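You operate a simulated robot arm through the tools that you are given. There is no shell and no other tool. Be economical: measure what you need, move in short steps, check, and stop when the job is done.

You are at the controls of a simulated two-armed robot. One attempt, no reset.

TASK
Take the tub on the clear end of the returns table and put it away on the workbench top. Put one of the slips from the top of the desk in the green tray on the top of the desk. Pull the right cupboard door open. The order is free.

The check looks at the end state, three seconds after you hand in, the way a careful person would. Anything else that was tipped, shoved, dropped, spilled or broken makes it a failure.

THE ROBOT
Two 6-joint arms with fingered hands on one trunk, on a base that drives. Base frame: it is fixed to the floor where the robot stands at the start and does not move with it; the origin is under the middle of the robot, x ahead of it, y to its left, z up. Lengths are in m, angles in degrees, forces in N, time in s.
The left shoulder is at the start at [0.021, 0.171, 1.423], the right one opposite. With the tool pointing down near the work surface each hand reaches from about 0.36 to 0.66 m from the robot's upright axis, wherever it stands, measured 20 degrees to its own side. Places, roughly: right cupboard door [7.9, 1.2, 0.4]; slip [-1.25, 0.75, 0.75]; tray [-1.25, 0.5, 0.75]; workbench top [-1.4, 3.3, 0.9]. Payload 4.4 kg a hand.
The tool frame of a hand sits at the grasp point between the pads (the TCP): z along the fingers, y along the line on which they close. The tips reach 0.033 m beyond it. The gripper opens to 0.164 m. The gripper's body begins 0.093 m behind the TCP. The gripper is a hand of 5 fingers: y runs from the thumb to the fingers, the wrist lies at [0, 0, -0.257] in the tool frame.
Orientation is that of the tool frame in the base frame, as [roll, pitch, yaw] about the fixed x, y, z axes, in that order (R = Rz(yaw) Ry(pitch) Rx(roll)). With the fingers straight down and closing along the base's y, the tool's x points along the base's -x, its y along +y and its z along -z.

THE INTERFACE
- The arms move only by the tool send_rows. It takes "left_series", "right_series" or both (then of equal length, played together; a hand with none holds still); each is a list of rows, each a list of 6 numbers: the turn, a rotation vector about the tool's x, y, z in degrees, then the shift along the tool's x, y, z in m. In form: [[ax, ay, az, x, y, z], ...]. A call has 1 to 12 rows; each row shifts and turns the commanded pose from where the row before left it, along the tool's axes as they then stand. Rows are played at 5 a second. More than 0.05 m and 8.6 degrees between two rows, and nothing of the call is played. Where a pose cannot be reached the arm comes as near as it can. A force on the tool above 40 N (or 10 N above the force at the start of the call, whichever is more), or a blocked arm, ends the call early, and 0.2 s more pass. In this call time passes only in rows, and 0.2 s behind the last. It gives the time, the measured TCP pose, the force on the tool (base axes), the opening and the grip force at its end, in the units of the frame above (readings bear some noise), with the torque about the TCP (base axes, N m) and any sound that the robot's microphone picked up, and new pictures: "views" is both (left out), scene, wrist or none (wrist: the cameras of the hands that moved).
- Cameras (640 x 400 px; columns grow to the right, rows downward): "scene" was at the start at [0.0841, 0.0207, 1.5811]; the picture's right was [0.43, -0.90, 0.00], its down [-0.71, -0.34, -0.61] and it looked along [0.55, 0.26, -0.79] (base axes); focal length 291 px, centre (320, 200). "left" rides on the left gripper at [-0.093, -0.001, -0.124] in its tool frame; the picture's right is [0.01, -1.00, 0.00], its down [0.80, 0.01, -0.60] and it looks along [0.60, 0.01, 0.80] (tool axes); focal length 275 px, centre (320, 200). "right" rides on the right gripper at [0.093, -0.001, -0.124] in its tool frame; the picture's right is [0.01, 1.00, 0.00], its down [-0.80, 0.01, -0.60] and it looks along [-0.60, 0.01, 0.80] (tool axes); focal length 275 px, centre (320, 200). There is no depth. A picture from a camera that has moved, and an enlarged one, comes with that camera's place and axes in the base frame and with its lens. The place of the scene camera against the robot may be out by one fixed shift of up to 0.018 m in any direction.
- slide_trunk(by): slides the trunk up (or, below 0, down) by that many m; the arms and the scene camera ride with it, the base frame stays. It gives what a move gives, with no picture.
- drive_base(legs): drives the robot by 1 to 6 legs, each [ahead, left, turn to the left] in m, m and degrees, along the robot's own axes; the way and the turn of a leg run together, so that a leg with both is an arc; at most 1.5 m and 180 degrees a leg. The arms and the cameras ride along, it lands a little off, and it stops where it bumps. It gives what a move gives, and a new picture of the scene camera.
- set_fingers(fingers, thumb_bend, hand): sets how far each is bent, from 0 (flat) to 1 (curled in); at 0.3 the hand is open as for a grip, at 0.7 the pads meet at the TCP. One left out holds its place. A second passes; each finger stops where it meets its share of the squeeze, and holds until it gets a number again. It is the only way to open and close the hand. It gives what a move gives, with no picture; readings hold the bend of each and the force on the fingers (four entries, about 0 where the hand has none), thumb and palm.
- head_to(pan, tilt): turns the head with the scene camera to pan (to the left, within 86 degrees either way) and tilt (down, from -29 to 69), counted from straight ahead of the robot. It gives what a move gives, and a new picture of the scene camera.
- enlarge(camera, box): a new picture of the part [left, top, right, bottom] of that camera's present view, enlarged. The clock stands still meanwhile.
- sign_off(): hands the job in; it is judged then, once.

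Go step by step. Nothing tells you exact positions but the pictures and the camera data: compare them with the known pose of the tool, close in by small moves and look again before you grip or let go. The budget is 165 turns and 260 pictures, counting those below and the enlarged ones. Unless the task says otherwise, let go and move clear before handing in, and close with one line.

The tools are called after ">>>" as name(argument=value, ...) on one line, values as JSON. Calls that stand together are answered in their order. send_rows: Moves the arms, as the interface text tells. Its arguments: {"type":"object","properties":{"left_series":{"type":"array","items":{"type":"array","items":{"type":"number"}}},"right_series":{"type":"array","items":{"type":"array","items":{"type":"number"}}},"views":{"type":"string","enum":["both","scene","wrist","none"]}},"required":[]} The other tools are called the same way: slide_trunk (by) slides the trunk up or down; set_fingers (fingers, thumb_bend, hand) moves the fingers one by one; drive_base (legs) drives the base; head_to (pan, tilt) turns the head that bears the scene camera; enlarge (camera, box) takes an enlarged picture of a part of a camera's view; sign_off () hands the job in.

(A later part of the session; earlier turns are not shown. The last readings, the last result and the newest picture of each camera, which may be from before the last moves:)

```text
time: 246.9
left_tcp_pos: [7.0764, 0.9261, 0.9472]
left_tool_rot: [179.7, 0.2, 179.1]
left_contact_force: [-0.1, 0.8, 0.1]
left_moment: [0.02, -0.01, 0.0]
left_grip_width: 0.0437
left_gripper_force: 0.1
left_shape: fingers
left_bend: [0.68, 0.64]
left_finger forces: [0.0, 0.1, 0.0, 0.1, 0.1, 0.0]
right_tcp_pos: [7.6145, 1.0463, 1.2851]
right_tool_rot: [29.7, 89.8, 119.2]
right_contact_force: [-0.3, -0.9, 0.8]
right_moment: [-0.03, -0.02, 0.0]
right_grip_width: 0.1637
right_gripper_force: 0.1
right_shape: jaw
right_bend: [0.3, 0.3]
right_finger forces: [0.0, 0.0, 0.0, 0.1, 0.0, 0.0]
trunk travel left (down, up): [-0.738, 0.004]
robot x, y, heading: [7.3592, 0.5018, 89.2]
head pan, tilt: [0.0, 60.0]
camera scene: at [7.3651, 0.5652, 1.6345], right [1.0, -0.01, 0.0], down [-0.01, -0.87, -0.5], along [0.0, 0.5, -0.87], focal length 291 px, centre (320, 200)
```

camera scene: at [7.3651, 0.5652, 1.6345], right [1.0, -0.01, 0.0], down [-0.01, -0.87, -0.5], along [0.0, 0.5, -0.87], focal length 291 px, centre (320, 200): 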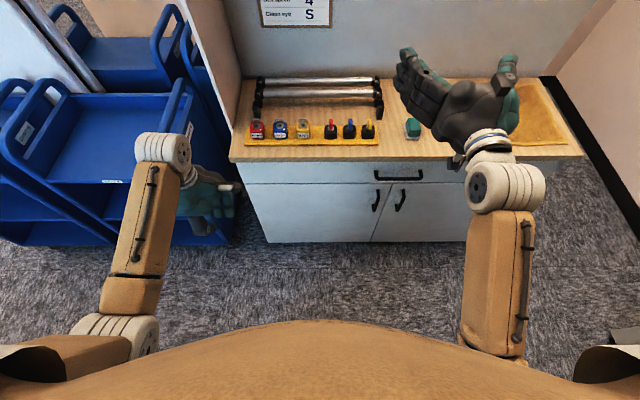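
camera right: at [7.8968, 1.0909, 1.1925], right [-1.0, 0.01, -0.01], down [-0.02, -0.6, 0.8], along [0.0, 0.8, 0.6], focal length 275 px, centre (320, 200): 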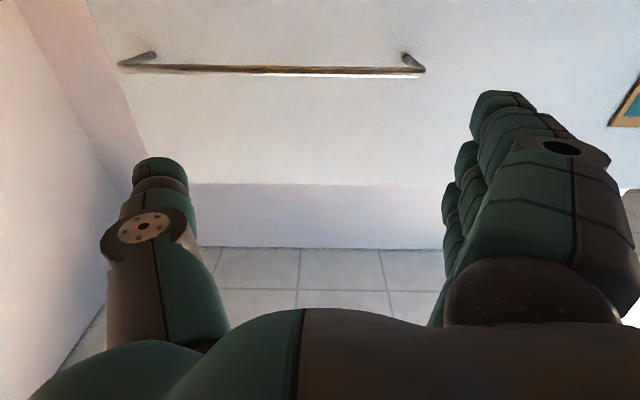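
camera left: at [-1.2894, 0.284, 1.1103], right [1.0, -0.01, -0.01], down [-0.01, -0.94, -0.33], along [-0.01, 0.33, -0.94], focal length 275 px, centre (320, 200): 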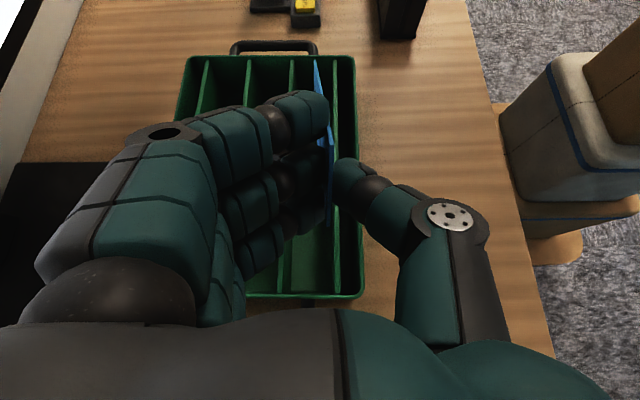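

Confirmed: the right handle is at about [7.69, 1.15, 0.61]. Lowering the trunk in stages.

>>> slide_trunk(by=-0.35)

>>> slide_trunk(by=-0.32)

>>> head_to(pan=-20, tilt=35)

>>> enlarge(camera="right", box=[0, 0, 640, 400])

```text
time: 250.3
left_tcp_pos: [7.077, 0.9267, 0.5971]
left_tool_rot: [179.7, 0.2, 179.1]
left_contact_force: [0.1, 1.0, 0.2]
left_moment: [0.02, -0.01, -0.01]
left_grip_width: 0.0437
left_gripper_force: 0.0
left_shape: fingers
left_bend: [0.68, 0.64]
left_finger forces: [0.0, 0.1, 0.0, 0.0, 0.0, 0.0]
right_tcp_pos: [7.6164, 1.0466, 0.9352]
right_tool_rot: [39.2, 89.9, 128.8]
right_contact_force: [0.0, 1.1, -0.3]
right_moment: [-0.02, 0.01, 0.0]
right_grip_width: 0.1637
right_gripper_force: 0.0
right_shape: jaw
right_bend: [0.3, 0.3]
right_finger forces: [0.1, 0.1, 0.0, 0.0, 0.0, 0.0]
trunk travel left (down, up): [-0.388, 0.354]
robot x, y, heading: [7.3604, 0.5039, 89.1]
head pan, tilt: [0.0, 60.0]
```

```text
time: 253.5
left_tcp_pos: [7.0771, 0.9281, 0.2773]
left_tool_rot: [179.6, 0.2, 179.2]
left_contact_force: [-0.4, 0.7, 0.0]
left_moment: [0.05, 0.01, -0.02]
left_grip_width: 0.0438
left_gripper_force: 0.0
left_shape: fingers
left_bend: [0.68, 0.64]
left_finger forces: [0.0, 0.1, 0.0, 0.1, 0.0, 0.0]
right_tcp_pos: [7.6166, 1.0492, 0.5948]
right_tool_rot: [178.2, 87.7, -92.3]
right_contact_force: [-0.2, 0.2, 0.7]
right_moment: [0.01, -0.02, -0.01]
right_grip_width: 0.1641
right_gripper_force: 0.0
right_shape: jaw
right_bend: [0.3, 0.3]
right_finger forces: [0.1, 0.0, 0.0, 0.1, 0.0, 0.0]
trunk travel left (down, up): [-0.068, 0.674]
robot x, y, heading: [7.3609, 0.504, 89.8]
head pan, tilt: [0.0, 60.0]
```

```text
time: 254.4
left_tcp_pos: [7.0768, 0.927, 0.2763]
left_tool_rot: [179.7, 0.2, 179.2]
left_contact_force: [-0.6, -0.8, 0.1]
left_moment: [-0.01, 0.0, -0.02]
left_grip_width: 0.0438
left_gripper_force: 0.0
left_shape: fingers
left_bend: [0.68, 0.64]
left_finger forces: [0.0, 0.0, 0.0, 0.0, 0.0, 0.0]
right_tcp_pos: [7.6155, 1.0488, 0.5946]
right_tool_rot: [178.4, 87.7, -92.2]
right_contact_force: [0.1, -0.3, -0.2]
right_moment: [0.03, 0.02, -0.03]
right_grip_width: 0.1638
right_gripper_force: 0.0
right_shape: jaw
right_bend: [0.3, 0.3]
right_finger forces: [0.0, 0.0, 0.0, 0.0, 0.0, 0.0]
trunk travel left (down, up): [-0.068, 0.674]
robot x, y, heading: [7.3608, 0.5, 89.4]
head pan, tilt: [-20.0, 35.0]
camera scene: at [7.3968, 0.7186, 0.9872], right [0.94, -0.35, 0.0], down [-0.2, -0.54, -0.82], along [0.29, 0.77, -0.57], focal length 291 px, centre (320, 200)
```

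scene: 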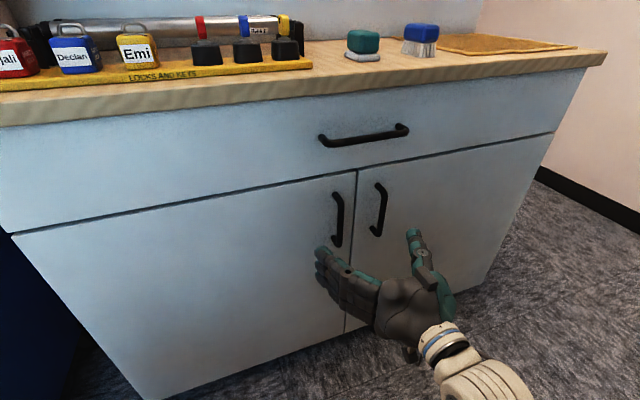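

```text
1.00 times, centred on (320, 200) of right (not enlarged: the box is as wide or as high as the picture)
camera zoom: at [7.6148, 0.9214, 0.5068], right [-1.0, 0.01, -0.01], down [-0.01, -0.57, 0.82], along [0.0, 0.82, 0.57], focal length 275 px, centre (320, 200)
```

zoom: 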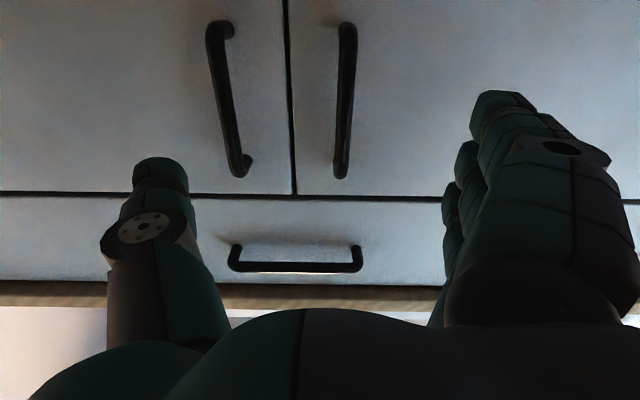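

The right handle is at about [7.686, 1.145], z 0.52–0.63. I'll narrow the grip so the fingers fit between the two handles, and line up with it.

>>> set_fingers(hand="right", fingers=0.52, thumb_bend=0.52)

>>> send_rows(right_series=[[0, 0, 0, 0.01, -0.024, 0], [0, 0, 0, 0.01, -0.024, 0], [0, 0, 0, 0.0, -0.022, 0]], views="both")

```text
time: 255.4
left_tcp_pos: [7.0769, 0.9277, 0.2762]
left_tool_rot: [179.7, 0.1, 179.1]
left_contact_force: [-0.4, 0.3, -0.6]
left_moment: [-0.02, -0.03, 0.02]
left_grip_width: 0.0435
left_gripper_force: 0.1
left_shape: fingers
left_bend: [0.68, 0.64]
left_finger forces: [0.0, 0.0, 0.0, 0.0, 0.1, 0.0]
right_tcp_pos: [7.6164, 1.0488, 0.5939]
right_tool_rot: [178.1, 87.6, -92.2]
right_contact_force: [-0.1, 0.0, -0.7]
right_moment: [-0.01, -0.04, 0.02]
right_grip_width: 0.093
right_gripper_force: 0.1
right_shape: fingers
right_bend: [0.52, 0.52]
right_finger forces: [0.0, 0.0, 0.0, 0.0, 0.1, 0.1]
trunk travel left (down, up): [-0.068, 0.674]
robot x, y, heading: [7.3645, 0.4994, 89.6]
head pan, tilt: [-20.0, 35.0]
```

```text
time: 256.2
left_tcp_pos: [7.0774, 0.9268, 0.2771]
left_tool_rot: [179.7, 0.2, 179.2]
left_contact_force: [-0.4, -0.7, 0.5]
left_moment: [0.0, 0.01, 0.03]
left_grip_width: 0.0436
left_gripper_force: 0.0
left_shape: fingers
left_bend: [0.68, 0.64]
left_finger forces: [0.1, 0.0, 0.0, 0.1, 0.1, 0.0]
right_tcp_pos: [7.6854, 1.0478, 0.5724]
right_tool_rot: [-179.2, 87.5, -89.6]
right_contact_force: [-1.1, 0.4, 0.8]
right_moment: [-0.01, -0.01, -0.02]
right_grip_width: 0.0925
right_gripper_force: 0.0
right_shape: fingers
right_bend: [0.52, 0.52]
right_finger forces: [0.0, 0.0, 0.0, 0.0, 0.0, 0.0]
trunk travel left (down, up): [-0.068, 0.674]
robot x, y, heading: [7.3563, 0.5005, 89.5]
head pan, tilt: [-20.0, 35.0]
camera scene: at [7.3967, 0.7186, 0.9873], right [0.94, -0.35, 0.0], down [-0.2, -0.54, -0.82], along [0.29, 0.77, -0.57], focal length 291 px, centre (320, 200)
camera right: at [7.6848, 0.9201, 0.4863], right [-1.0, 0.01, -0.01], down [-0.02, -0.57, 0.82], along [0.0, 0.82, 0.57], focal length 275 px, centre (320, 200)
```

scene: 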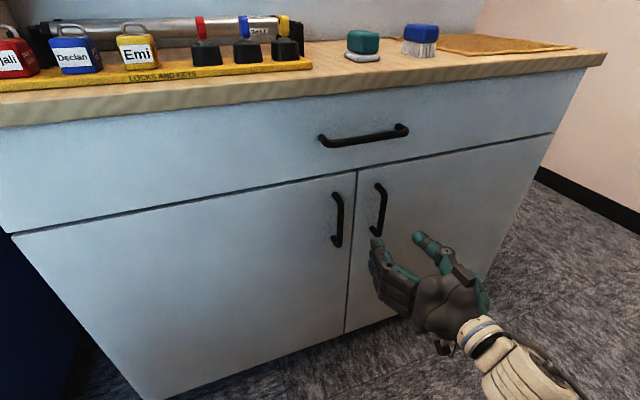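
right: 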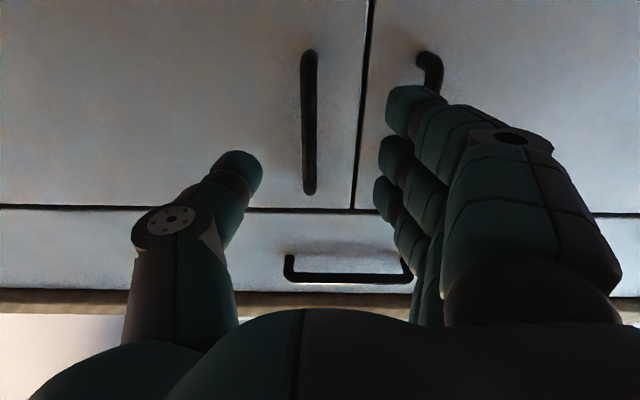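

Triangulating gives the handle centre at about [7.696, 1.174, 0.574]. I'll shift 1 cm right and advance most of the way.

>>> send_rows(right_series=[[0, 0, 0, 0, -0.01, 0], [0, 0, 0, 0, 0, 0.03], [0, 0, 0, 0, 0, 0.03], [0, 0, 0, 0, 0, 0.025]], views="both")

>>> enlarge(camera="scene", box=[300, 150, 500, 350])

```text
time: 257.2
left_tcp_pos: [7.0778, 0.9273, 0.2759]
left_tool_rot: [179.7, 0.2, 179.1]
left_contact_force: [-0.3, 0.3, 0.5]
left_moment: [0.0, 0.01, -0.03]
left_grip_width: 0.0435
left_gripper_force: 0.0
left_shape: fingers
left_bend: [0.68, 0.64]
left_finger forces: [0.1, 0.0, 0.1, 0.0, 0.1, 0.0]
right_tcp_pos: [7.6968, 1.1339, 0.5706]
right_tool_rot: [178.2, 87.6, -92.4]
right_contact_force: [-0.4, -0.8, 0.3]
right_moment: [0.01, -0.02, 0.01]
right_grip_width: 0.0927
right_gripper_force: 0.1
right_shape: fingers
right_bend: [0.52, 0.52]
right_finger forces: [0.1, 0.0, 0.0, 0.0, 0.0, 0.1]
trunk travel left (down, up): [-0.068, 0.674]
robot x, y, heading: [7.3597, 0.5024, 89.4]
head pan, tilt: [-20.0, 35.0]
camera scene: at [7.3971, 0.7185, 0.9873], right [0.94, -0.35, 0.0], down [-0.2, -0.54, -0.82], along [0.29, 0.77, -0.57], focal length 291 px, centre (320, 200)
camera right: at [7.6954, 1.0057, 0.4831], right [-1.0, 0.01, -0.01], down [-0.01, -0.56, 0.83], along [0.0, 0.83, 0.56], focal length 275 px, centre (320, 200)
```

scene: 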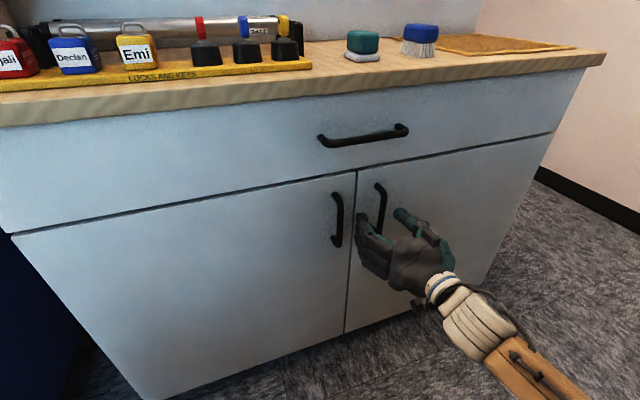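
right: 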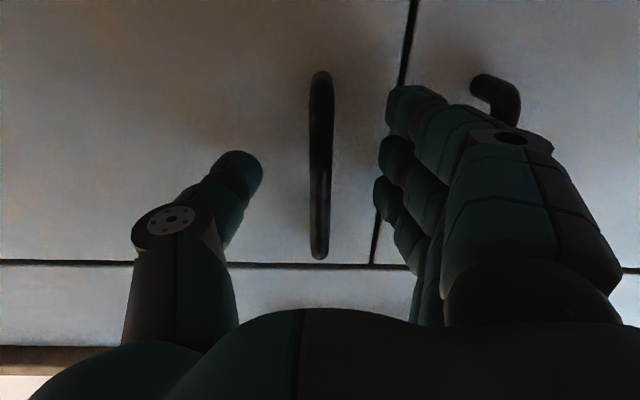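

```text
2.00 times, centred on (400, 250) of scene
camera zoom: at [7.3971, 0.7185, 0.9873], right [0.94, -0.35, 0.0], down [-0.2, -0.54, -0.82], along [0.29, 0.77, -0.57], focal length 582 px, centre (160, 100)
```

zoom: 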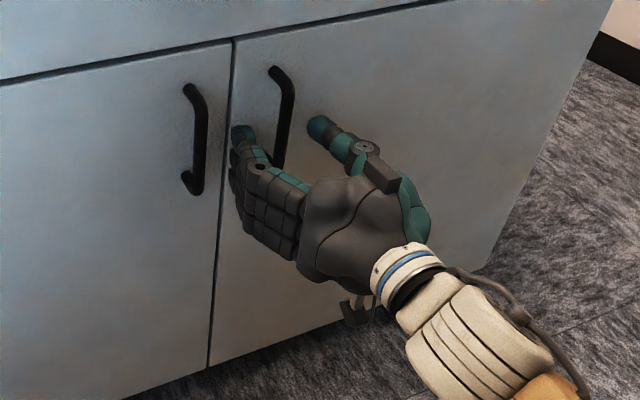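

Well centred: the handle sits between thumb and fingers. I'll advance 3 cm more and close.

>>> send_rows(right_series=[[0, 0, 0, 0, 0, 0.015], [0, 0, 0, 0, 0, 0.015]], views="none")

>>> set_fingers(hand="right", fingers=0.72, thumb_bend=0.72)

>>> enlarge(camera="right", box=[120, 30, 560, 305])

>>> enlarge(camera="scene", box=[300, 150, 500, 350])

```text
time: 257.7
left_tcp_pos: [7.0776, 0.9263, 0.2762]
left_tool_rot: [179.7, 0.2, 179.1]
left_contact_force: [0.1, 1.0, 0.6]
left_moment: [0.01, -0.02, 0.0]
left_grip_width: 0.0435
left_gripper_force: 0.1
left_shape: fingers
left_bend: [0.68, 0.64]
left_finger forces: [0.0, 0.0, 0.0, 0.1, 0.0, 0.0]
right_tcp_pos: [7.6959, 1.1478, 0.5688]
right_tool_rot: [175.5, 87.6, -95.1]
right_contact_force: [-0.3, -13.2, -1.5]
right_moment: [0.56, -0.1, 0.69]
right_grip_width: 0.0923
right_gripper_force: 6.1
right_shape: fingers
right_bend: [0.52, 0.52]
right_finger forces: [0.0, 0.0, 0.0, 12.6, 0.0, 0.0]
trunk travel left (down, up): [-0.068, 0.674]
robot x, y, heading: [7.3628, 0.4993, 89.4]
head pan, tilt: [-20.0, 35.0]
stopped in row 2 (right hand): the force on the tool passed its limit at 58 N (the readings are from after the stop); the commanded pose is now the measured one
```

```text
time: 258.7
left_tcp_pos: [7.0774, 0.9273, 0.276]
left_tool_rot: [179.7, 0.2, 179.1]
left_contact_force: [0.7, 1.3, 0.6]
left_moment: [0.01, 0.02, 0.01]
left_grip_width: 0.0441
left_gripper_force: 0.0
left_shape: fingers
left_bend: [0.68, 0.64]
left_finger forces: [0.0, 0.1, 0.0, 0.0, 0.0, 0.0]
right_tcp_pos: [7.6957, 1.1484, 0.5695]
right_tool_rot: [175.2, 87.6, -94.9]
right_contact_force: [-13.2, 1.2, -2.6]
right_moment: [-0.08, 0.87, 0.3]
right_grip_width: 0.0369
right_gripper_force: 11.8
right_shape: fingers
right_bend: [0.71, 0.7]
right_finger forces: [17.7, 0.0, 0.0, 0.1, 5.2, 0.0]
trunk travel left (down, up): [-0.068, 0.674]
robot x, y, heading: [7.3607, 0.5019, 89.5]
head pan, tilt: [-20.0, 35.0]
```

```text
1.45 times, centred on (340, 168) of right
camera zoom: at [7.6941, 1.0208, 0.482], right [-1.0, 0.01, -0.01], down [-0.01, -0.57, 0.82], along [0.0, 0.82, 0.57], focal length 400 px, centre (291, 247)
```

zoom: 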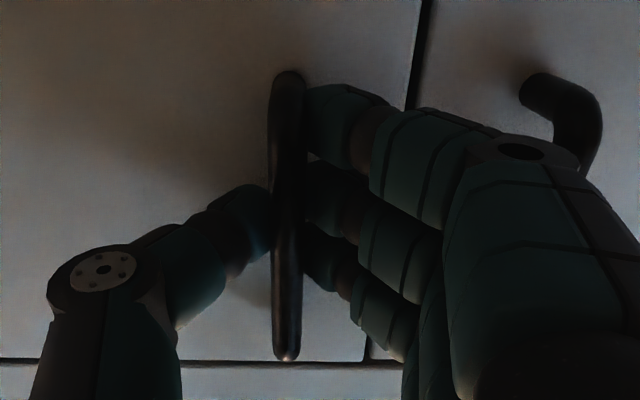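

```text
2.00 times, centred on (400, 250) of scene
camera zoom: at [7.3965, 0.7187, 0.9872], right [0.94, -0.35, 0.0], down [-0.2, -0.54, -0.82], along [0.29, 0.77, -0.57], focal length 582 px, centre (160, 100)
```

zoom: 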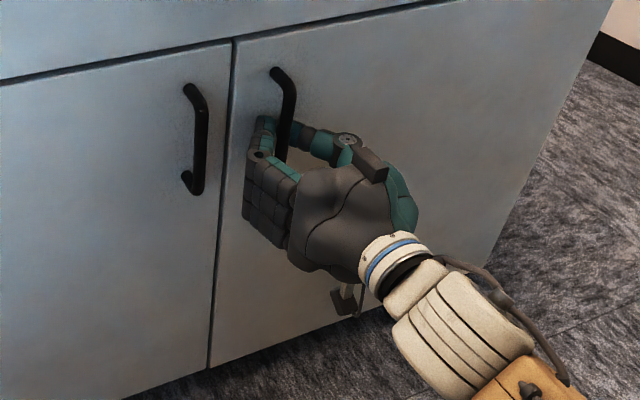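

The hand is around the handle; I'll tighten the grip and try a gentle pull.

>>> set_fingers(hand="right", fingers=0.85, thumb_bend=0.85)

>>> send_rows(right_series=[[0, 0, 0, 0, 0, -0.01], [0, 0, 0, 0, 0, -0.015], [0, 0, 0, 0, 0, -0.015]], views="both")

```text
time: 259.7
left_tcp_pos: [7.0766, 0.9269, 0.2763]
left_tool_rot: [179.7, 0.3, 179.1]
left_contact_force: [-0.4, -1.1, 0.5]
left_moment: [-0.02, 0.02, -0.01]
left_grip_width: 0.0436
left_gripper_force: 0.0
left_shape: fingers
left_bend: [0.68, 0.64]
left_finger forces: [0.1, 0.0, 0.0, 0.1, 0.0, 0.1]
right_tcp_pos: [7.6953, 1.1483, 0.5687]
right_tool_rot: [175.7, 87.6, -94.7]
right_contact_force: [-17.7, 1.9, 0.9]
right_moment: [-0.3, 1.85, 0.66]
right_grip_width: 0.0357
right_gripper_force: 31.0
right_shape: fingers
right_bend: [0.71, 0.72]
right_finger forces: [38.9, 0.0, 0.0, 0.0, 23.4, 0.0]
trunk travel left (down, up): [-0.068, 0.674]
robot x, y, heading: [7.3582, 0.5006, 89.4]
head pan, tilt: [-20.0, 35.0]
```

```text
time: 260.5
left_tcp_pos: [7.0774, 0.9273, 0.2767]
left_tool_rot: [179.7, 0.3, 179.1]
left_contact_force: [0.4, 0.2, -0.8]
left_moment: [-0.01, -0.02, -0.02]
left_grip_width: 0.0435
left_gripper_force: 0.1
left_shape: fingers
left_bend: [0.68, 0.64]
left_finger forces: [0.0, 0.1, 0.0, 0.0, 0.1, 0.1]
right_tcp_pos: [7.6973, 1.1076, 0.5691]
right_tool_rot: [178.7, 87.4, -91.9]
right_contact_force: [-4.2, -0.5, 1.3]
right_moment: [-0.34, 1.55, 0.48]
right_grip_width: 0.0361
right_gripper_force: 30.4
right_shape: fingers
right_bend: [0.72, 0.71]
right_finger forces: [32.6, 0.1, 0.1, 0.0, 28.2, 0.0]
trunk travel left (down, up): [-0.068, 0.674]
robot x, y, heading: [7.3632, 0.5009, 89.2]
head pan, tilt: [-20.0, 35.0]
camera scene: at [7.3972, 0.7186, 0.9872], right [0.94, -0.35, 0.0], down [-0.2, -0.54, -0.82], along [0.29, 0.77, -0.57], focal length 291 px, centre (320, 200)
camera right: at [7.696, 0.9798, 0.4825], right [-1.0, 0.01, -0.01], down [-0.01, -0.56, 0.83], along [0.0, 0.83, 0.56], focal length 275 px, centre (320, 200)
```

scene: 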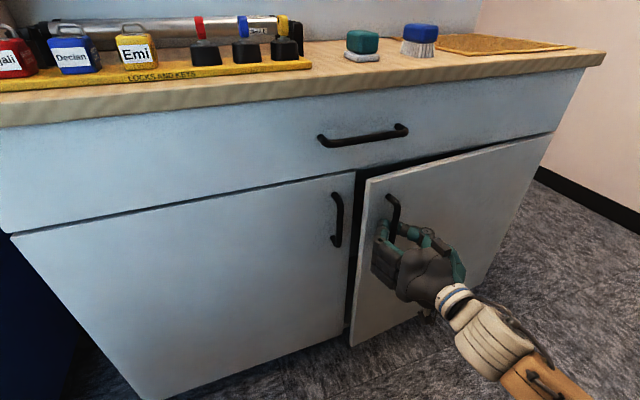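
right: 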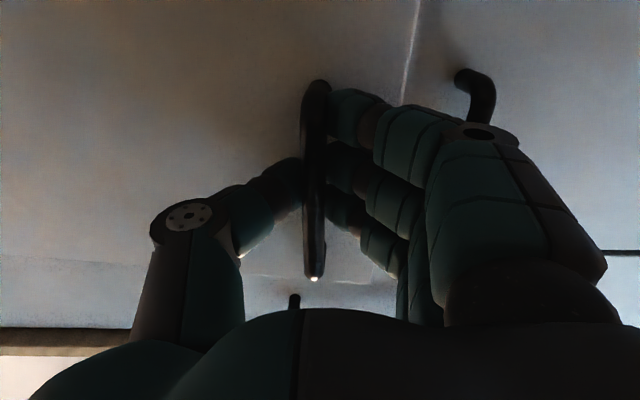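

The door is opening with the pull. I'll keep following its arc in small steps.

>>> send_rows(right_series=[[-4, 0, 0, 0, -0.0013, -0.036], [-4, 0, 0, 0, -0.0013, -0.036], [-4, 0, 0, 0, -0.0013, -0.036], [-4, 0, 0, 0, -0.0013, -0.036]], views="both")

```text
time: 261.4
left_tcp_pos: [7.0797, 0.9277, 0.2758]
left_tool_rot: [179.9, 0.0, 179.0]
left_contact_force: [-0.7, -0.4, 0.8]
left_moment: [0.02, -0.01, -0.01]
left_grip_width: 0.0435
left_gripper_force: 0.1
left_shape: fingers
left_bend: [0.68, 0.64]
left_finger forces: [0.0, 0.0, 0.0, 0.1, 0.0, 0.0]
right_tcp_pos: [7.7198, 0.9943, 0.5701]
right_tool_rot: [166.9, 87.0, -92.3]
right_contact_force: [18.6, 6.5, -0.9]
right_moment: [-0.4, 0.71, 0.05]
right_grip_width: 0.036
right_gripper_force: 24.9
right_shape: fingers
right_bend: [0.73, 0.7]
right_finger forces: [15.8, 0.2, 0.1, 0.0, 33.9, 0.0]
trunk travel left (down, up): [-0.068, 0.674]
robot x, y, heading: [7.3588, 0.5018, 89.2]
head pan, tilt: [-20.0, 35.0]
stopped in row 4 (right hand): the force on the tool passed its limit at 42 N (the readings are from after the stop); the commanded pose is now the measured one
camera scene: at [7.3994, 0.7192, 0.987], right [0.94, -0.35, 0.0], down [-0.2, -0.54, -0.82], along [0.29, 0.77, -0.57], focal length 291 px, centre (320, 200)
camera right: at [7.7432, 0.868, 0.4839], right [-0.98, -0.19, 0.0], down [0.1, -0.55, 0.83], along [-0.16, 0.81, 0.56], focal length 275 px, centre (320, 200)
```

scene: 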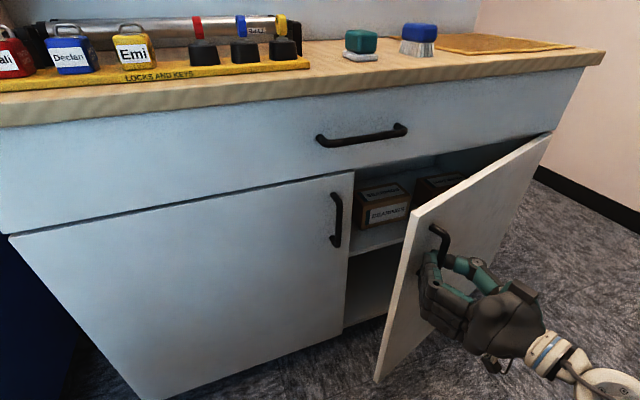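
right: 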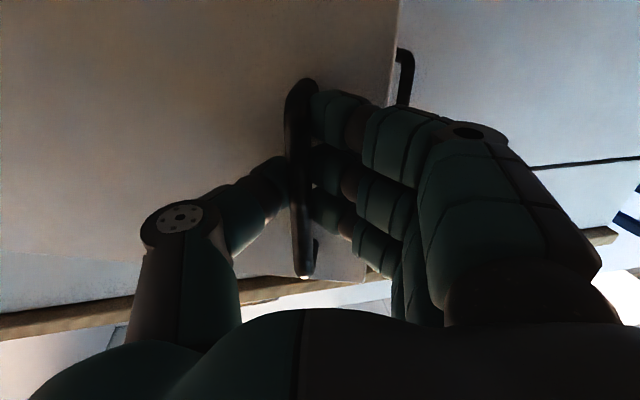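

The door is about 20° open; the handle wants to go a bit more to the right. I'll continue with more sideways motion.

>>> send_rows(right_series=[[-4, 0, 0, 0, -0.01, -0.02], [-5, 0, 0, 0, -0.007, -0.028], [-5, 0, 0, 0, -0.006, -0.028], [-5, 0, 0, 0, -0.005, -0.028]], views="both")

```text
time: 262.3
left_tcp_pos: [7.0796, 0.9277, 0.2766]
left_tool_rot: [179.7, 0.3, 179.0]
left_contact_force: [0.5, 0.6, 0.7]
left_moment: [0.01, 0.0, -0.02]
left_grip_width: 0.0436
left_gripper_force: 0.1
left_shape: fingers
left_bend: [0.68, 0.64]
left_finger forces: [0.1, 0.0, 0.0, 0.0, 0.0, 0.1]
right_tcp_pos: [7.7602, 0.9203, 0.5681]
right_tool_rot: [136.2, 88.1, -106.3]
right_contact_force: [10.4, 5.6, 18.2]
right_moment: [-0.55, 0.45, 0.13]
right_grip_width: 0.0348
right_gripper_force: 27.2
right_shape: fingers
right_bend: [0.73, 0.7]
right_finger forces: [20.3, 0.1, 0.4, 0.7, 32.4, 0.0]
right hand out of reach, approached as far as the arm can: row 3, 4
trunk travel left (down, up): [-0.068, 0.674]
robot x, y, heading: [7.3579, 0.5002, 89.3]
head pan, tilt: [-20.0, 35.0]
stopped in row 4 (right hand): the force on the tool passed its limit at 43 N (the readings are from after the stop); the commanded pose is now the measured one
camera scene: at [7.3982, 0.718, 0.9876], right [0.94, -0.35, 0.0], down [-0.2, -0.54, -0.82], along [0.29, 0.77, -0.57], focal length 291 px, centre (320, 200)
camera right: at [7.8162, 0.808, 0.4783], right [-0.89, -0.46, 0.01], down [0.28, -0.51, 0.81], along [-0.37, 0.72, 0.58], focal length 275 px, centre (320, 200)
```

scene: 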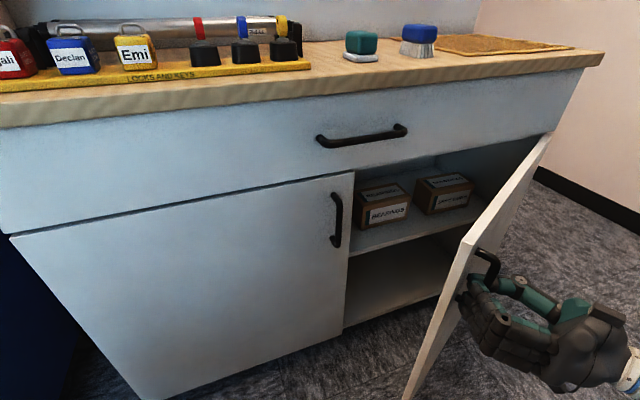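
right: 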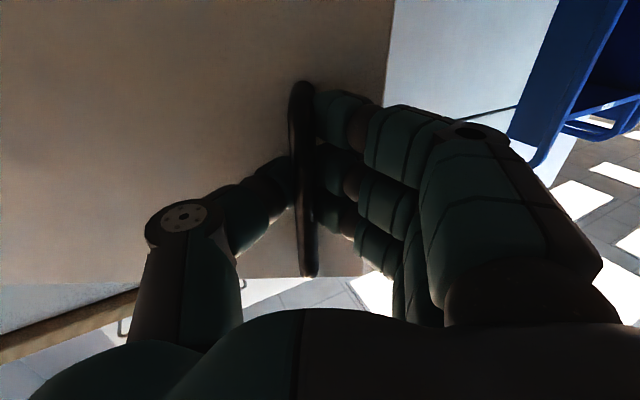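

The door stands about 40° open and the arm is at its limit. I'll let go, bring the hand around the door's free edge and push it wider from inside.

>>> set_fingers(hand="right", fingers=0.45, thumb_bend=0.45)

>>> send_rows(right_series=[[0, 0, 0, 0, 0, -0.025], [0, 0, 0, 0, 0, -0.025], [0, 0, 0, 0, 0, -0.02]], views="both")

```text
time: 263.3
left_tcp_pos: [7.0785, 0.9263, 0.276]
left_tool_rot: [179.7, 0.1, 178.9]
left_contact_force: [-0.7, 0.0, 0.5]
left_moment: [0.02, -0.02, 0.0]
left_grip_width: 0.0438
left_gripper_force: 0.0
left_shape: fingers
left_bend: [0.68, 0.64]
left_finger forces: [0.0, 0.0, 0.1, 0.1, 0.0, 0.0]
right_tcp_pos: [7.7588, 0.9186, 0.565]
right_tool_rot: [144.8, 87.9, -97.5]
right_contact_force: [0.3, 0.7, -0.1]
right_moment: [0.03, -0.01, 0.02]
right_grip_width: 0.1185
right_gripper_force: 0.1
right_shape: fingers
right_bend: [0.45, 0.45]
right_finger forces: [0.0, 0.0, 0.1, 0.0, 0.1, 0.0]
trunk travel left (down, up): [-0.068, 0.674]
robot x, y, heading: [7.362, 0.5015, 89.4]
head pan, tilt: [-20.0, 35.0]
```

```text
time: 264.1
left_tcp_pos: [7.0795, 0.9275, 0.2765]
left_tool_rot: [179.8, 0.2, 179.1]
left_contact_force: [0.2, 0.2, -0.7]
left_moment: [0.01, -0.03, 0.02]
left_grip_width: 0.0436
left_gripper_force: 0.1
left_shape: fingers
left_bend: [0.68, 0.64]
left_finger forces: [0.0, 0.1, 0.0, 0.1, 0.0, 0.0]
right_tcp_pos: [7.7898, 0.8592, 0.5614]
right_tool_rot: [141.6, 88.0, -100.7]
right_contact_force: [0.0, 0.7, -0.2]
right_moment: [0.0, 0.02, 0.02]
right_grip_width: 0.1187
right_gripper_force: 0.0
right_shape: fingers
right_bend: [0.45, 0.45]
right_finger forces: [0.0, 0.1, 0.0, 0.1, 0.0, 0.0]
right hand out of reach, approached as far as the arm can: row 1, 3
trunk travel left (down, up): [-0.068, 0.674]
robot x, y, heading: [7.3568, 0.4992, 89.4]
head pan, tilt: [-20.0, 35.0]
camera scene: at [7.3981, 0.7187, 0.9872], right [0.94, -0.35, 0.0], down [-0.2, -0.54, -0.82], along [0.29, 0.77, -0.57], focal length 291 px, centre (320, 200)
camera right: at [7.8461, 0.7458, 0.4724], right [-0.89, -0.46, 0.01], down [0.28, -0.51, 0.82], along [-0.37, 0.73, 0.58], focal length 275 px, centre (320, 200)
```

scene: 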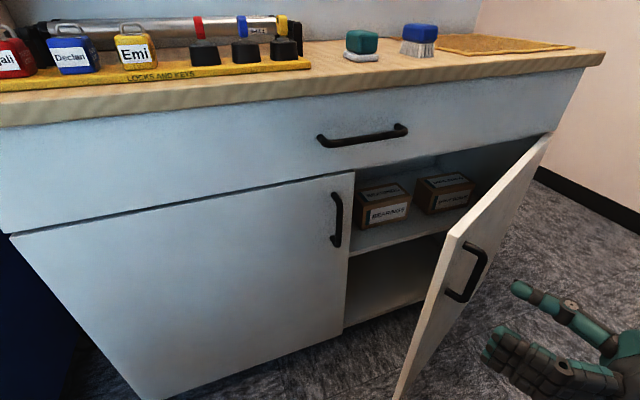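
right: 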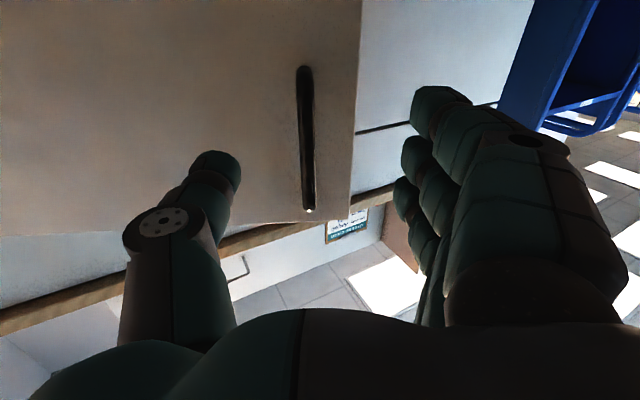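

The door is free and holds at about 40°. I'll close the hand into a compact fist, strafe left past the door edge, and straighten the hand.

>>> set_fingers(hand="right", fingers=0.95, thumb_bend=0.85)

>>> drive_base(legs=[[0, 0.2, 0]])

```text
time: 265.1
left_tcp_pos: [7.0787, 0.9261, 0.2761]
left_tool_rot: [179.7, 0.2, 179.0]
left_contact_force: [-0.2, 0.2, 0.3]
left_moment: [-0.02, 0.0, -0.01]
left_grip_width: 0.0437
left_gripper_force: 0.1
left_shape: fingers
left_bend: [0.68, 0.64]
left_finger forces: [0.0, 0.1, 0.1, 0.1, 0.1, 0.0]
right_tcp_pos: [7.7886, 0.8583, 0.5625]
right_tool_rot: [141.7, 87.9, -100.6]
right_contact_force: [0.5, 0.3, 0.2]
right_moment: [-0.05, -0.03, 0.02]
right_grip_width: 0.0297
right_gripper_force: 0.1
right_shape: fingers
right_bend: [0.74, 0.77]
right_finger forces: [0.0, 0.0, 0.0, 0.0, 0.0, 0.0]
trunk travel left (down, up): [-0.068, 0.674]
robot x, y, heading: [7.3591, 0.5033, 89.4]
head pan, tilt: [-20.0, 35.0]
```

```text
time: 266.7
left_tcp_pos: [6.8781, 0.9296, 0.2769]
left_tool_rot: [179.6, 0.3, 179.0]
left_contact_force: [0.5, 0.6, 0.5]
left_moment: [0.01, 0.02, 0.0]
left_grip_width: 0.0435
left_gripper_force: 0.1
left_shape: fingers
left_bend: [0.68, 0.64]
left_finger forces: [0.0, 0.0, 0.1, 0.0, 0.0, 0.0]
right_tcp_pos: [7.5887, 0.8607, 0.5603]
right_tool_rot: [141.6, 87.9, -100.7]
right_contact_force: [-0.6, 0.9, -0.3]
right_moment: [0.02, 0.0, 0.02]
right_grip_width: 0.0299
right_gripper_force: 0.1
right_shape: fingers
right_bend: [0.74, 0.77]
right_finger forces: [0.1, 0.1, 0.1, 0.0, 0.0, 0.0]
trunk travel left (down, up): [-0.068, 0.674]
robot x, y, heading: [7.1577, 0.5039, 89.4]
head pan, tilt: [-20.0, 35.0]
camera scene: at [7.1979, 0.7207, 0.9872], right [0.94, -0.35, 0.0], down [-0.2, -0.54, -0.82], along [0.29, 0.77, -0.57], focal length 291 px, centre (320, 200)
```

scene: 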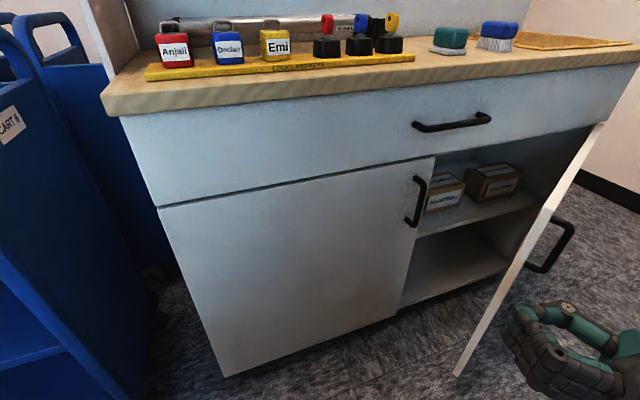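

The hand is now left of the door edge. I'll straighten it, move forward into the opening, then push right.

>>> send_rows(right_series=[[8, 0, 0, 0, 0.01, 0.01], [8, 0, 0, 0, 0.01, 0.02], [8, 0, 0, 0, 0, 0.03], [4, 0, 0, 0, 0, 0.03], [0, 0, 0, 0, 0, 0.03], [0, 0, 0, 0, 0, 0.03]], views="both")

```text
time: 268.1
left_tcp_pos: [6.8787, 0.9289, 0.277]
left_tool_rot: [179.7, 0.2, 179.0]
left_contact_force: [-0.5, 0.6, 0.4]
left_moment: [-0.02, 0.0, 0.02]
left_grip_width: 0.0438
left_gripper_force: 0.1
left_shape: fingers
left_bend: [0.68, 0.64]
left_finger forces: [0.1, 0.1, 0.0, 0.1, 0.0, 0.0]
right_tcp_pos: [7.5511, 0.9991, 0.5578]
right_tool_rot: [169.4, 88.0, -101.0]
right_contact_force: [0.7, 0.5, 0.7]
right_moment: [0.0, -0.01, 0.01]
right_grip_width: 0.0298
right_gripper_force: 0.1
right_shape: fingers
right_bend: [0.74, 0.77]
right_finger forces: [0.0, 0.1, 0.0, 0.1, 0.0, 0.1]
trunk travel left (down, up): [-0.068, 0.674]
robot x, y, heading: [7.16, 0.5028, 89.2]
head pan, tilt: [-20.0, 35.0]
camera scene: at [7.1977, 0.7205, 0.9873], right [0.94, -0.35, 0.0], down [-0.2, -0.54, -0.82], along [0.29, 0.77, -0.57], focal length 291 px, centre (320, 200)
camera right: at [7.5501, 0.8723, 0.4693], right [-1.0, 0.01, -0.01], down [-0.01, -0.57, 0.82], along [0.0, 0.82, 0.57], focal length 275 px, centre (320, 200)
```

scene: 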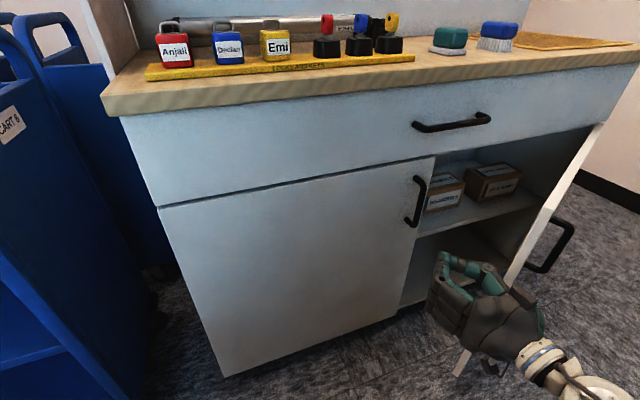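
right: 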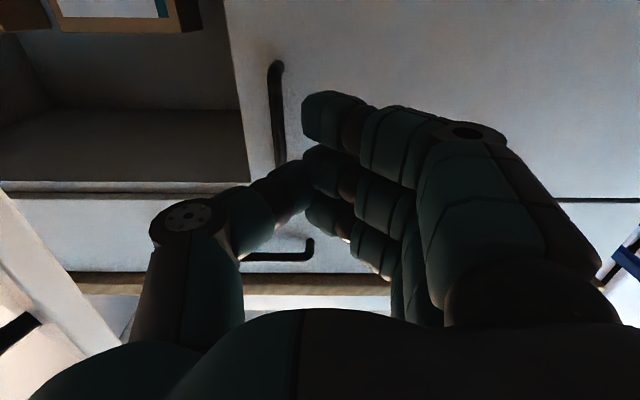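

The fist is inside the door's edge. I'll push the door open by strafing right in steps.

>>> drive_base(legs=[[0, -0.2, 0]])

>>> drive_base(legs=[[0, -0.12, 0]])

```text
time: 269.2
left_tcp_pos: [6.9585, 0.9291, 0.2773]
left_tool_rot: [179.7, 0.2, 179.1]
left_contact_force: [0.1, 0.4, 1.3]
left_moment: [0.02, 0.01, 0.01]
left_grip_width: 0.0439
left_gripper_force: 0.0
left_shape: fingers
left_bend: [0.68, 0.64]
left_finger forces: [0.0, 0.0, 0.0, 0.1, 0.1, 0.1]
right_tcp_pos: [7.6231, 0.9962, 0.5579]
right_tool_rot: [159.3, 87.7, -109.9]
right_contact_force: [-2.5, -1.1, 0.6]
right_moment: [-0.01, 0.01, -0.06]
right_grip_width: 0.0297
right_gripper_force: 1.2
right_shape: fingers
right_bend: [0.75, 0.74]
right_finger forces: [0.0, 0.0, 0.0, 0.0, 1.9, 0.0]
trunk travel left (down, up): [-0.068, 0.674]
robot x, y, heading: [7.2397, 0.505, 89.3]
head pan, tilt: [-20.0, 35.0]
stopped in leg 1: the force on the tool passed its limit at 73 N (the readings are from after the stop); the commanded pose is now the measured one
camera scene: at [7.277, 0.7193, 0.9873], right [0.94, -0.35, 0.0], down [-0.2, -0.54, -0.82], along [0.29, 0.77, -0.57], focal length 291 px, centre (320, 200)
```

scene: 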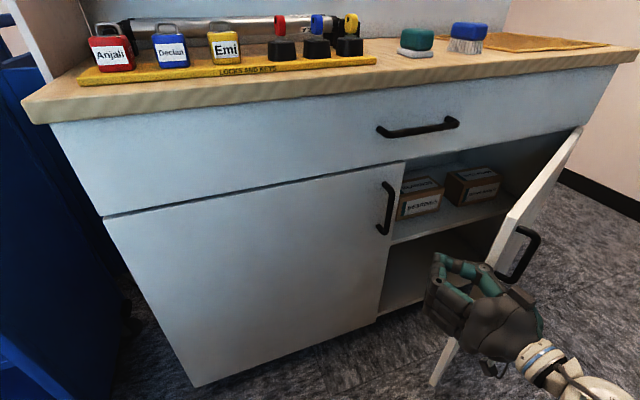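

```text
time: 270.0
left_tcp_pos: [6.9659, 0.9274, 0.2767]
left_tool_rot: [179.7, 0.2, 179.1]
left_contact_force: [0.0, 1.2, -0.5]
left_moment: [-0.01, -0.02, -0.02]
left_grip_width: 0.0437
left_gripper_force: 0.1
left_shape: fingers
left_bend: [0.68, 0.64]
left_finger forces: [0.0, 0.1, 0.0, 0.1, 0.0, 0.0]
right_tcp_pos: [7.6244, 0.9961, 0.5601]
right_tool_rot: [149.3, 87.1, -118.6]
right_contact_force: [-7.9, -3.5, -1.5]
right_moment: [0.05, 0.02, -0.41]
right_grip_width: 0.0296
right_gripper_force: 4.2
right_shape: fingers
right_bend: [0.75, 0.74]
right_finger forces: [0.0, 0.1, 0.0, 0.0, 8.6, 0.0]
trunk travel left (down, up): [-0.068, 0.674]
robot x, y, heading: [7.2456, 0.5004, 89.2]
head pan, tilt: [-20.0, 35.0]
stopped in leg 1: the force on the tool passed its limit at 61 N (the readings are from after the stop); the commanded pose is now the measured one
camera scene: at [7.2847, 0.719, 0.9873], right [0.94, -0.35, 0.0], down [-0.2, -0.54, -0.82], along [0.29, 0.77, -0.57], focal length 291 px, centre (320, 200)
```

scene: 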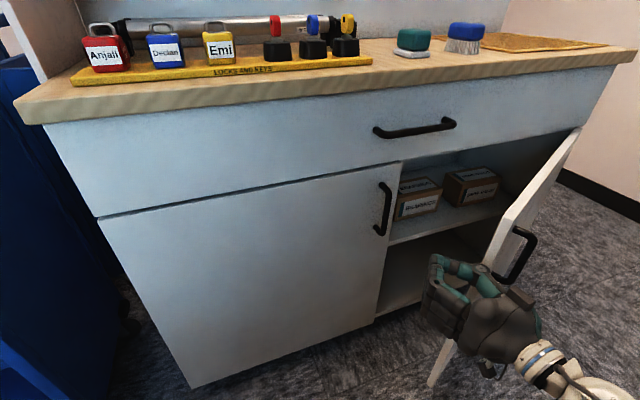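

The push jams against the door's edge. I'll back off left, then slide the hand deeper and turned parallel to the door's inner face, so it can push outward squarely.

>>> drive_base(legs=[[0, 0.1, 0]])

>>> send_rows(right_series=[[8.4, 0, 0, 0, -0.0347, 0.0205], [8.4, 0, 0, 0, -0.0312, 0.0254], [8.4, 0, 0, 0, -0.0272, 0.0297]], views="both")

```text
time: 271.1
left_tcp_pos: [6.8655, 0.9286, 0.2769]
left_tool_rot: [179.7, 0.2, 179.0]
left_contact_force: [0.3, 0.3, 0.0]
left_moment: [0.0, 0.01, -0.01]
left_grip_width: 0.0439
left_gripper_force: 0.1
left_shape: fingers
left_bend: [0.68, 0.64]
left_finger forces: [0.0, 0.0, 0.0, 0.1, 0.1, 0.0]
right_tcp_pos: [7.5249, 0.9971, 0.5586]
right_tool_rot: [150.3, 87.2, -117.8]
right_contact_force: [0.1, 0.0, -0.1]
right_moment: [0.0, 0.0, 0.03]
right_grip_width: 0.0297
right_gripper_force: 0.1
right_shape: fingers
right_bend: [0.75, 0.75]
right_finger forces: [0.1, 0.0, 0.0, 0.1, 0.1, 0.0]
trunk travel left (down, up): [-0.068, 0.674]
robot x, y, heading: [7.1472, 0.5049, 89.3]
head pan, tilt: [-20.0, 35.0]
camera scene: at [7.185, 0.7203, 0.9872], right [0.94, -0.35, 0.0], down [-0.2, -0.54, -0.82], along [0.29, 0.77, -0.57], focal length 291 px, centre (320, 200)
```

scene: 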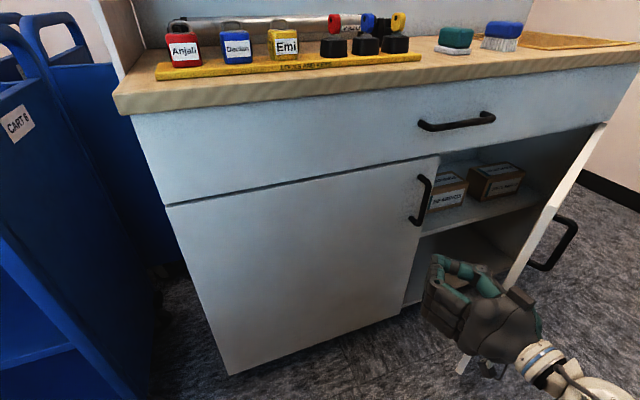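

```text
time: 271.9
left_tcp_pos: [6.8661, 0.9284, 0.275]
left_tool_rot: [179.8, 0.2, 179.0]
left_contact_force: [0.2, 0.3, -0.3]
left_moment: [0.01, 0.01, 0.01]
left_grip_width: 0.0435
left_gripper_force: 0.0
left_shape: fingers
left_bend: [0.68, 0.64]
left_finger forces: [0.1, 0.0, 0.0, 0.1, 0.0, 0.0]
right_tcp_pos: [7.6261, 1.0611, 0.5543]
right_tool_rot: [175.2, 87.2, -118.1]
right_contact_force: [-0.5, -0.1, 0.0]
right_moment: [0.01, 0.02, 0.03]
right_grip_width: 0.0297
right_gripper_force: 0.0
right_shape: fingers
right_bend: [0.75, 0.75]
right_finger forces: [0.1, 0.0, 0.0, 0.0, 0.0, 0.0]
trunk travel left (down, up): [-0.068, 0.674]
robot x, y, heading: [7.1467, 0.5043, 89.4]
head pan, tilt: [-20.0, 35.0]
camera scene: at [7.1849, 0.7201, 0.9873], right [0.94, -0.35, 0.0], down [-0.2, -0.54, -0.82], along [0.29, 0.77, -0.57], focal length 291 px, centre (320, 200)
camera right: at [7.5751, 0.9441, 0.4679], right [-0.92, 0.4, -0.01], down [-0.23, -0.51, 0.83], along [0.32, 0.76, 0.56], focal length 275 px, centre (320, 200)
```

scene: 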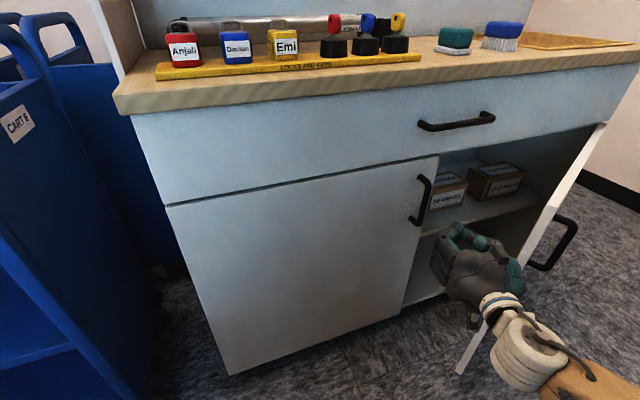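
right: 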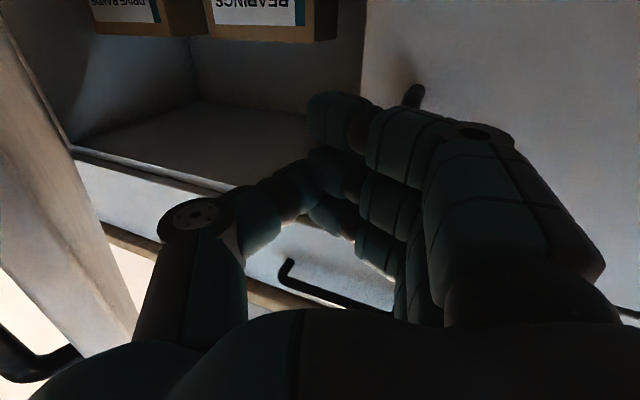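

Good: the hand is inside the opening with clearance. Two more rows to lie along the inner face.

>>> send_rows(right_series=[[8.4, 0, 0, 0, -0.0225, 0.0333], [8.4, 0, 0, 0, -0.0173, 0.02]], views="both")

```text
time: 272.5
left_tcp_pos: [6.8659, 0.929, 0.278]
left_tool_rot: [179.7, 0.2, 179.0]
left_contact_force: [0.4, -0.5, 0.5]
left_moment: [0.01, -0.02, 0.01]
left_grip_width: 0.0437
left_gripper_force: 0.1
left_shape: fingers
left_bend: [0.68, 0.64]
left_finger forces: [0.0, 0.0, 0.0, 0.1, 0.1, 0.0]
right_tcp_pos: [7.6851, 1.0916, 0.5514]
right_tool_rot: [-167.7, 87.3, -117.9]
right_contact_force: [-0.2, 0.4, 0.5]
right_moment: [-0.02, 0.0, -0.02]
right_grip_width: 0.0297
right_gripper_force: 0.0
right_shape: fingers
right_bend: [0.75, 0.75]
right_finger forces: [0.0, 0.0, 0.0, 0.0, 0.1, 0.0]
trunk travel left (down, up): [-0.068, 0.674]
robot x, y, heading: [7.1454, 0.5018, 89.3]
head pan, tilt: [-20.0, 35.0]
camera scene: at [7.1849, 0.7202, 0.9873], right [0.94, -0.35, 0.0], down [-0.2, -0.54, -0.82], along [0.29, 0.77, -0.57], focal length 291 px, centre (320, 200)
camera right: at [7.6035, 0.9927, 0.4646], right [-0.76, 0.64, -0.02], down [-0.38, -0.42, 0.83], along [0.52, 0.64, 0.56], focal length 275 px, centre (320, 200)
```

scene: 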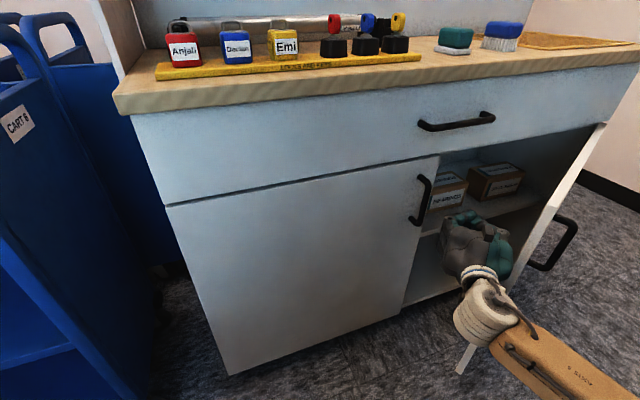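
right: 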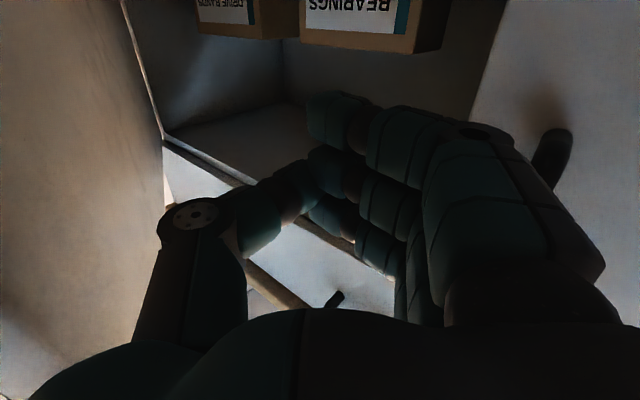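

Now I'll push outward, perpendicular to the door's inner face.

>>> send_rows(right_series=[[0, 0, 0, 0, -0.02, 0], [-2, 0, 0, 0, -0.02, 0], [-3, 0, 0, 0, -0.025, 0], [-3, 0, 0, 0, -0.025, 0], [-3, 0, 0, 0, -0.025, 0], [-3, 0, 0, 0, -0.025, 0]], views="both")

```text
time: 273.9
left_tcp_pos: [6.8661, 0.9295, 0.2767]
left_tool_rot: [179.7, 0.2, 179.1]
left_contact_force: [-0.3, 0.0, 0.2]
left_moment: [0.02, 0.0, 0.01]
left_grip_width: 0.0438
left_gripper_force: 0.1
left_shape: fingers
left_bend: [0.68, 0.64]
left_finger forces: [0.0, 0.1, 0.1, 0.0, 0.0, 0.1]
right_tcp_pos: [7.7983, 1.0127, 0.5504]
right_tool_rot: [179.0, 87.3, -116.8]
right_contact_force: [-0.9, 0.5, -0.4]
right_moment: [0.0, -0.01, -0.02]
right_grip_width: 0.0296
right_gripper_force: 0.1
right_shape: fingers
right_bend: [0.75, 0.75]
right_finger forces: [0.0, 0.0, 0.1, 0.0, 0.0, 0.0]
trunk travel left (down, up): [-0.068, 0.674]
robot x, y, heading: [7.1449, 0.5026, 89.6]
head pan, tilt: [-20.0, 35.0]
camera scene: at [7.1848, 0.7204, 0.9872], right [0.94, -0.35, 0.0], down [-0.2, -0.54, -0.82], along [0.29, 0.77, -0.57], focal length 291 px, centre (320, 200)
camera right: at [7.7431, 0.8965, 0.4653], right [-0.9, 0.44, -0.01], down [-0.25, -0.5, 0.83], along [0.36, 0.75, 0.56], focal length 275 px, centre (320, 200)
```

scene: 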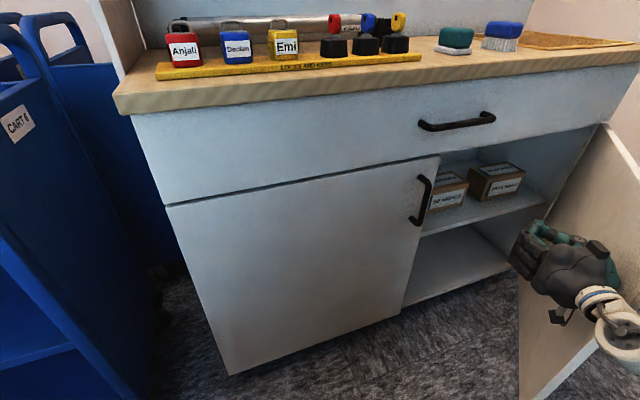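
right: 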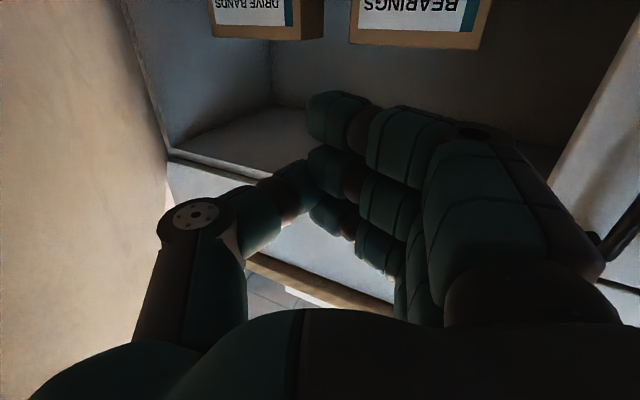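

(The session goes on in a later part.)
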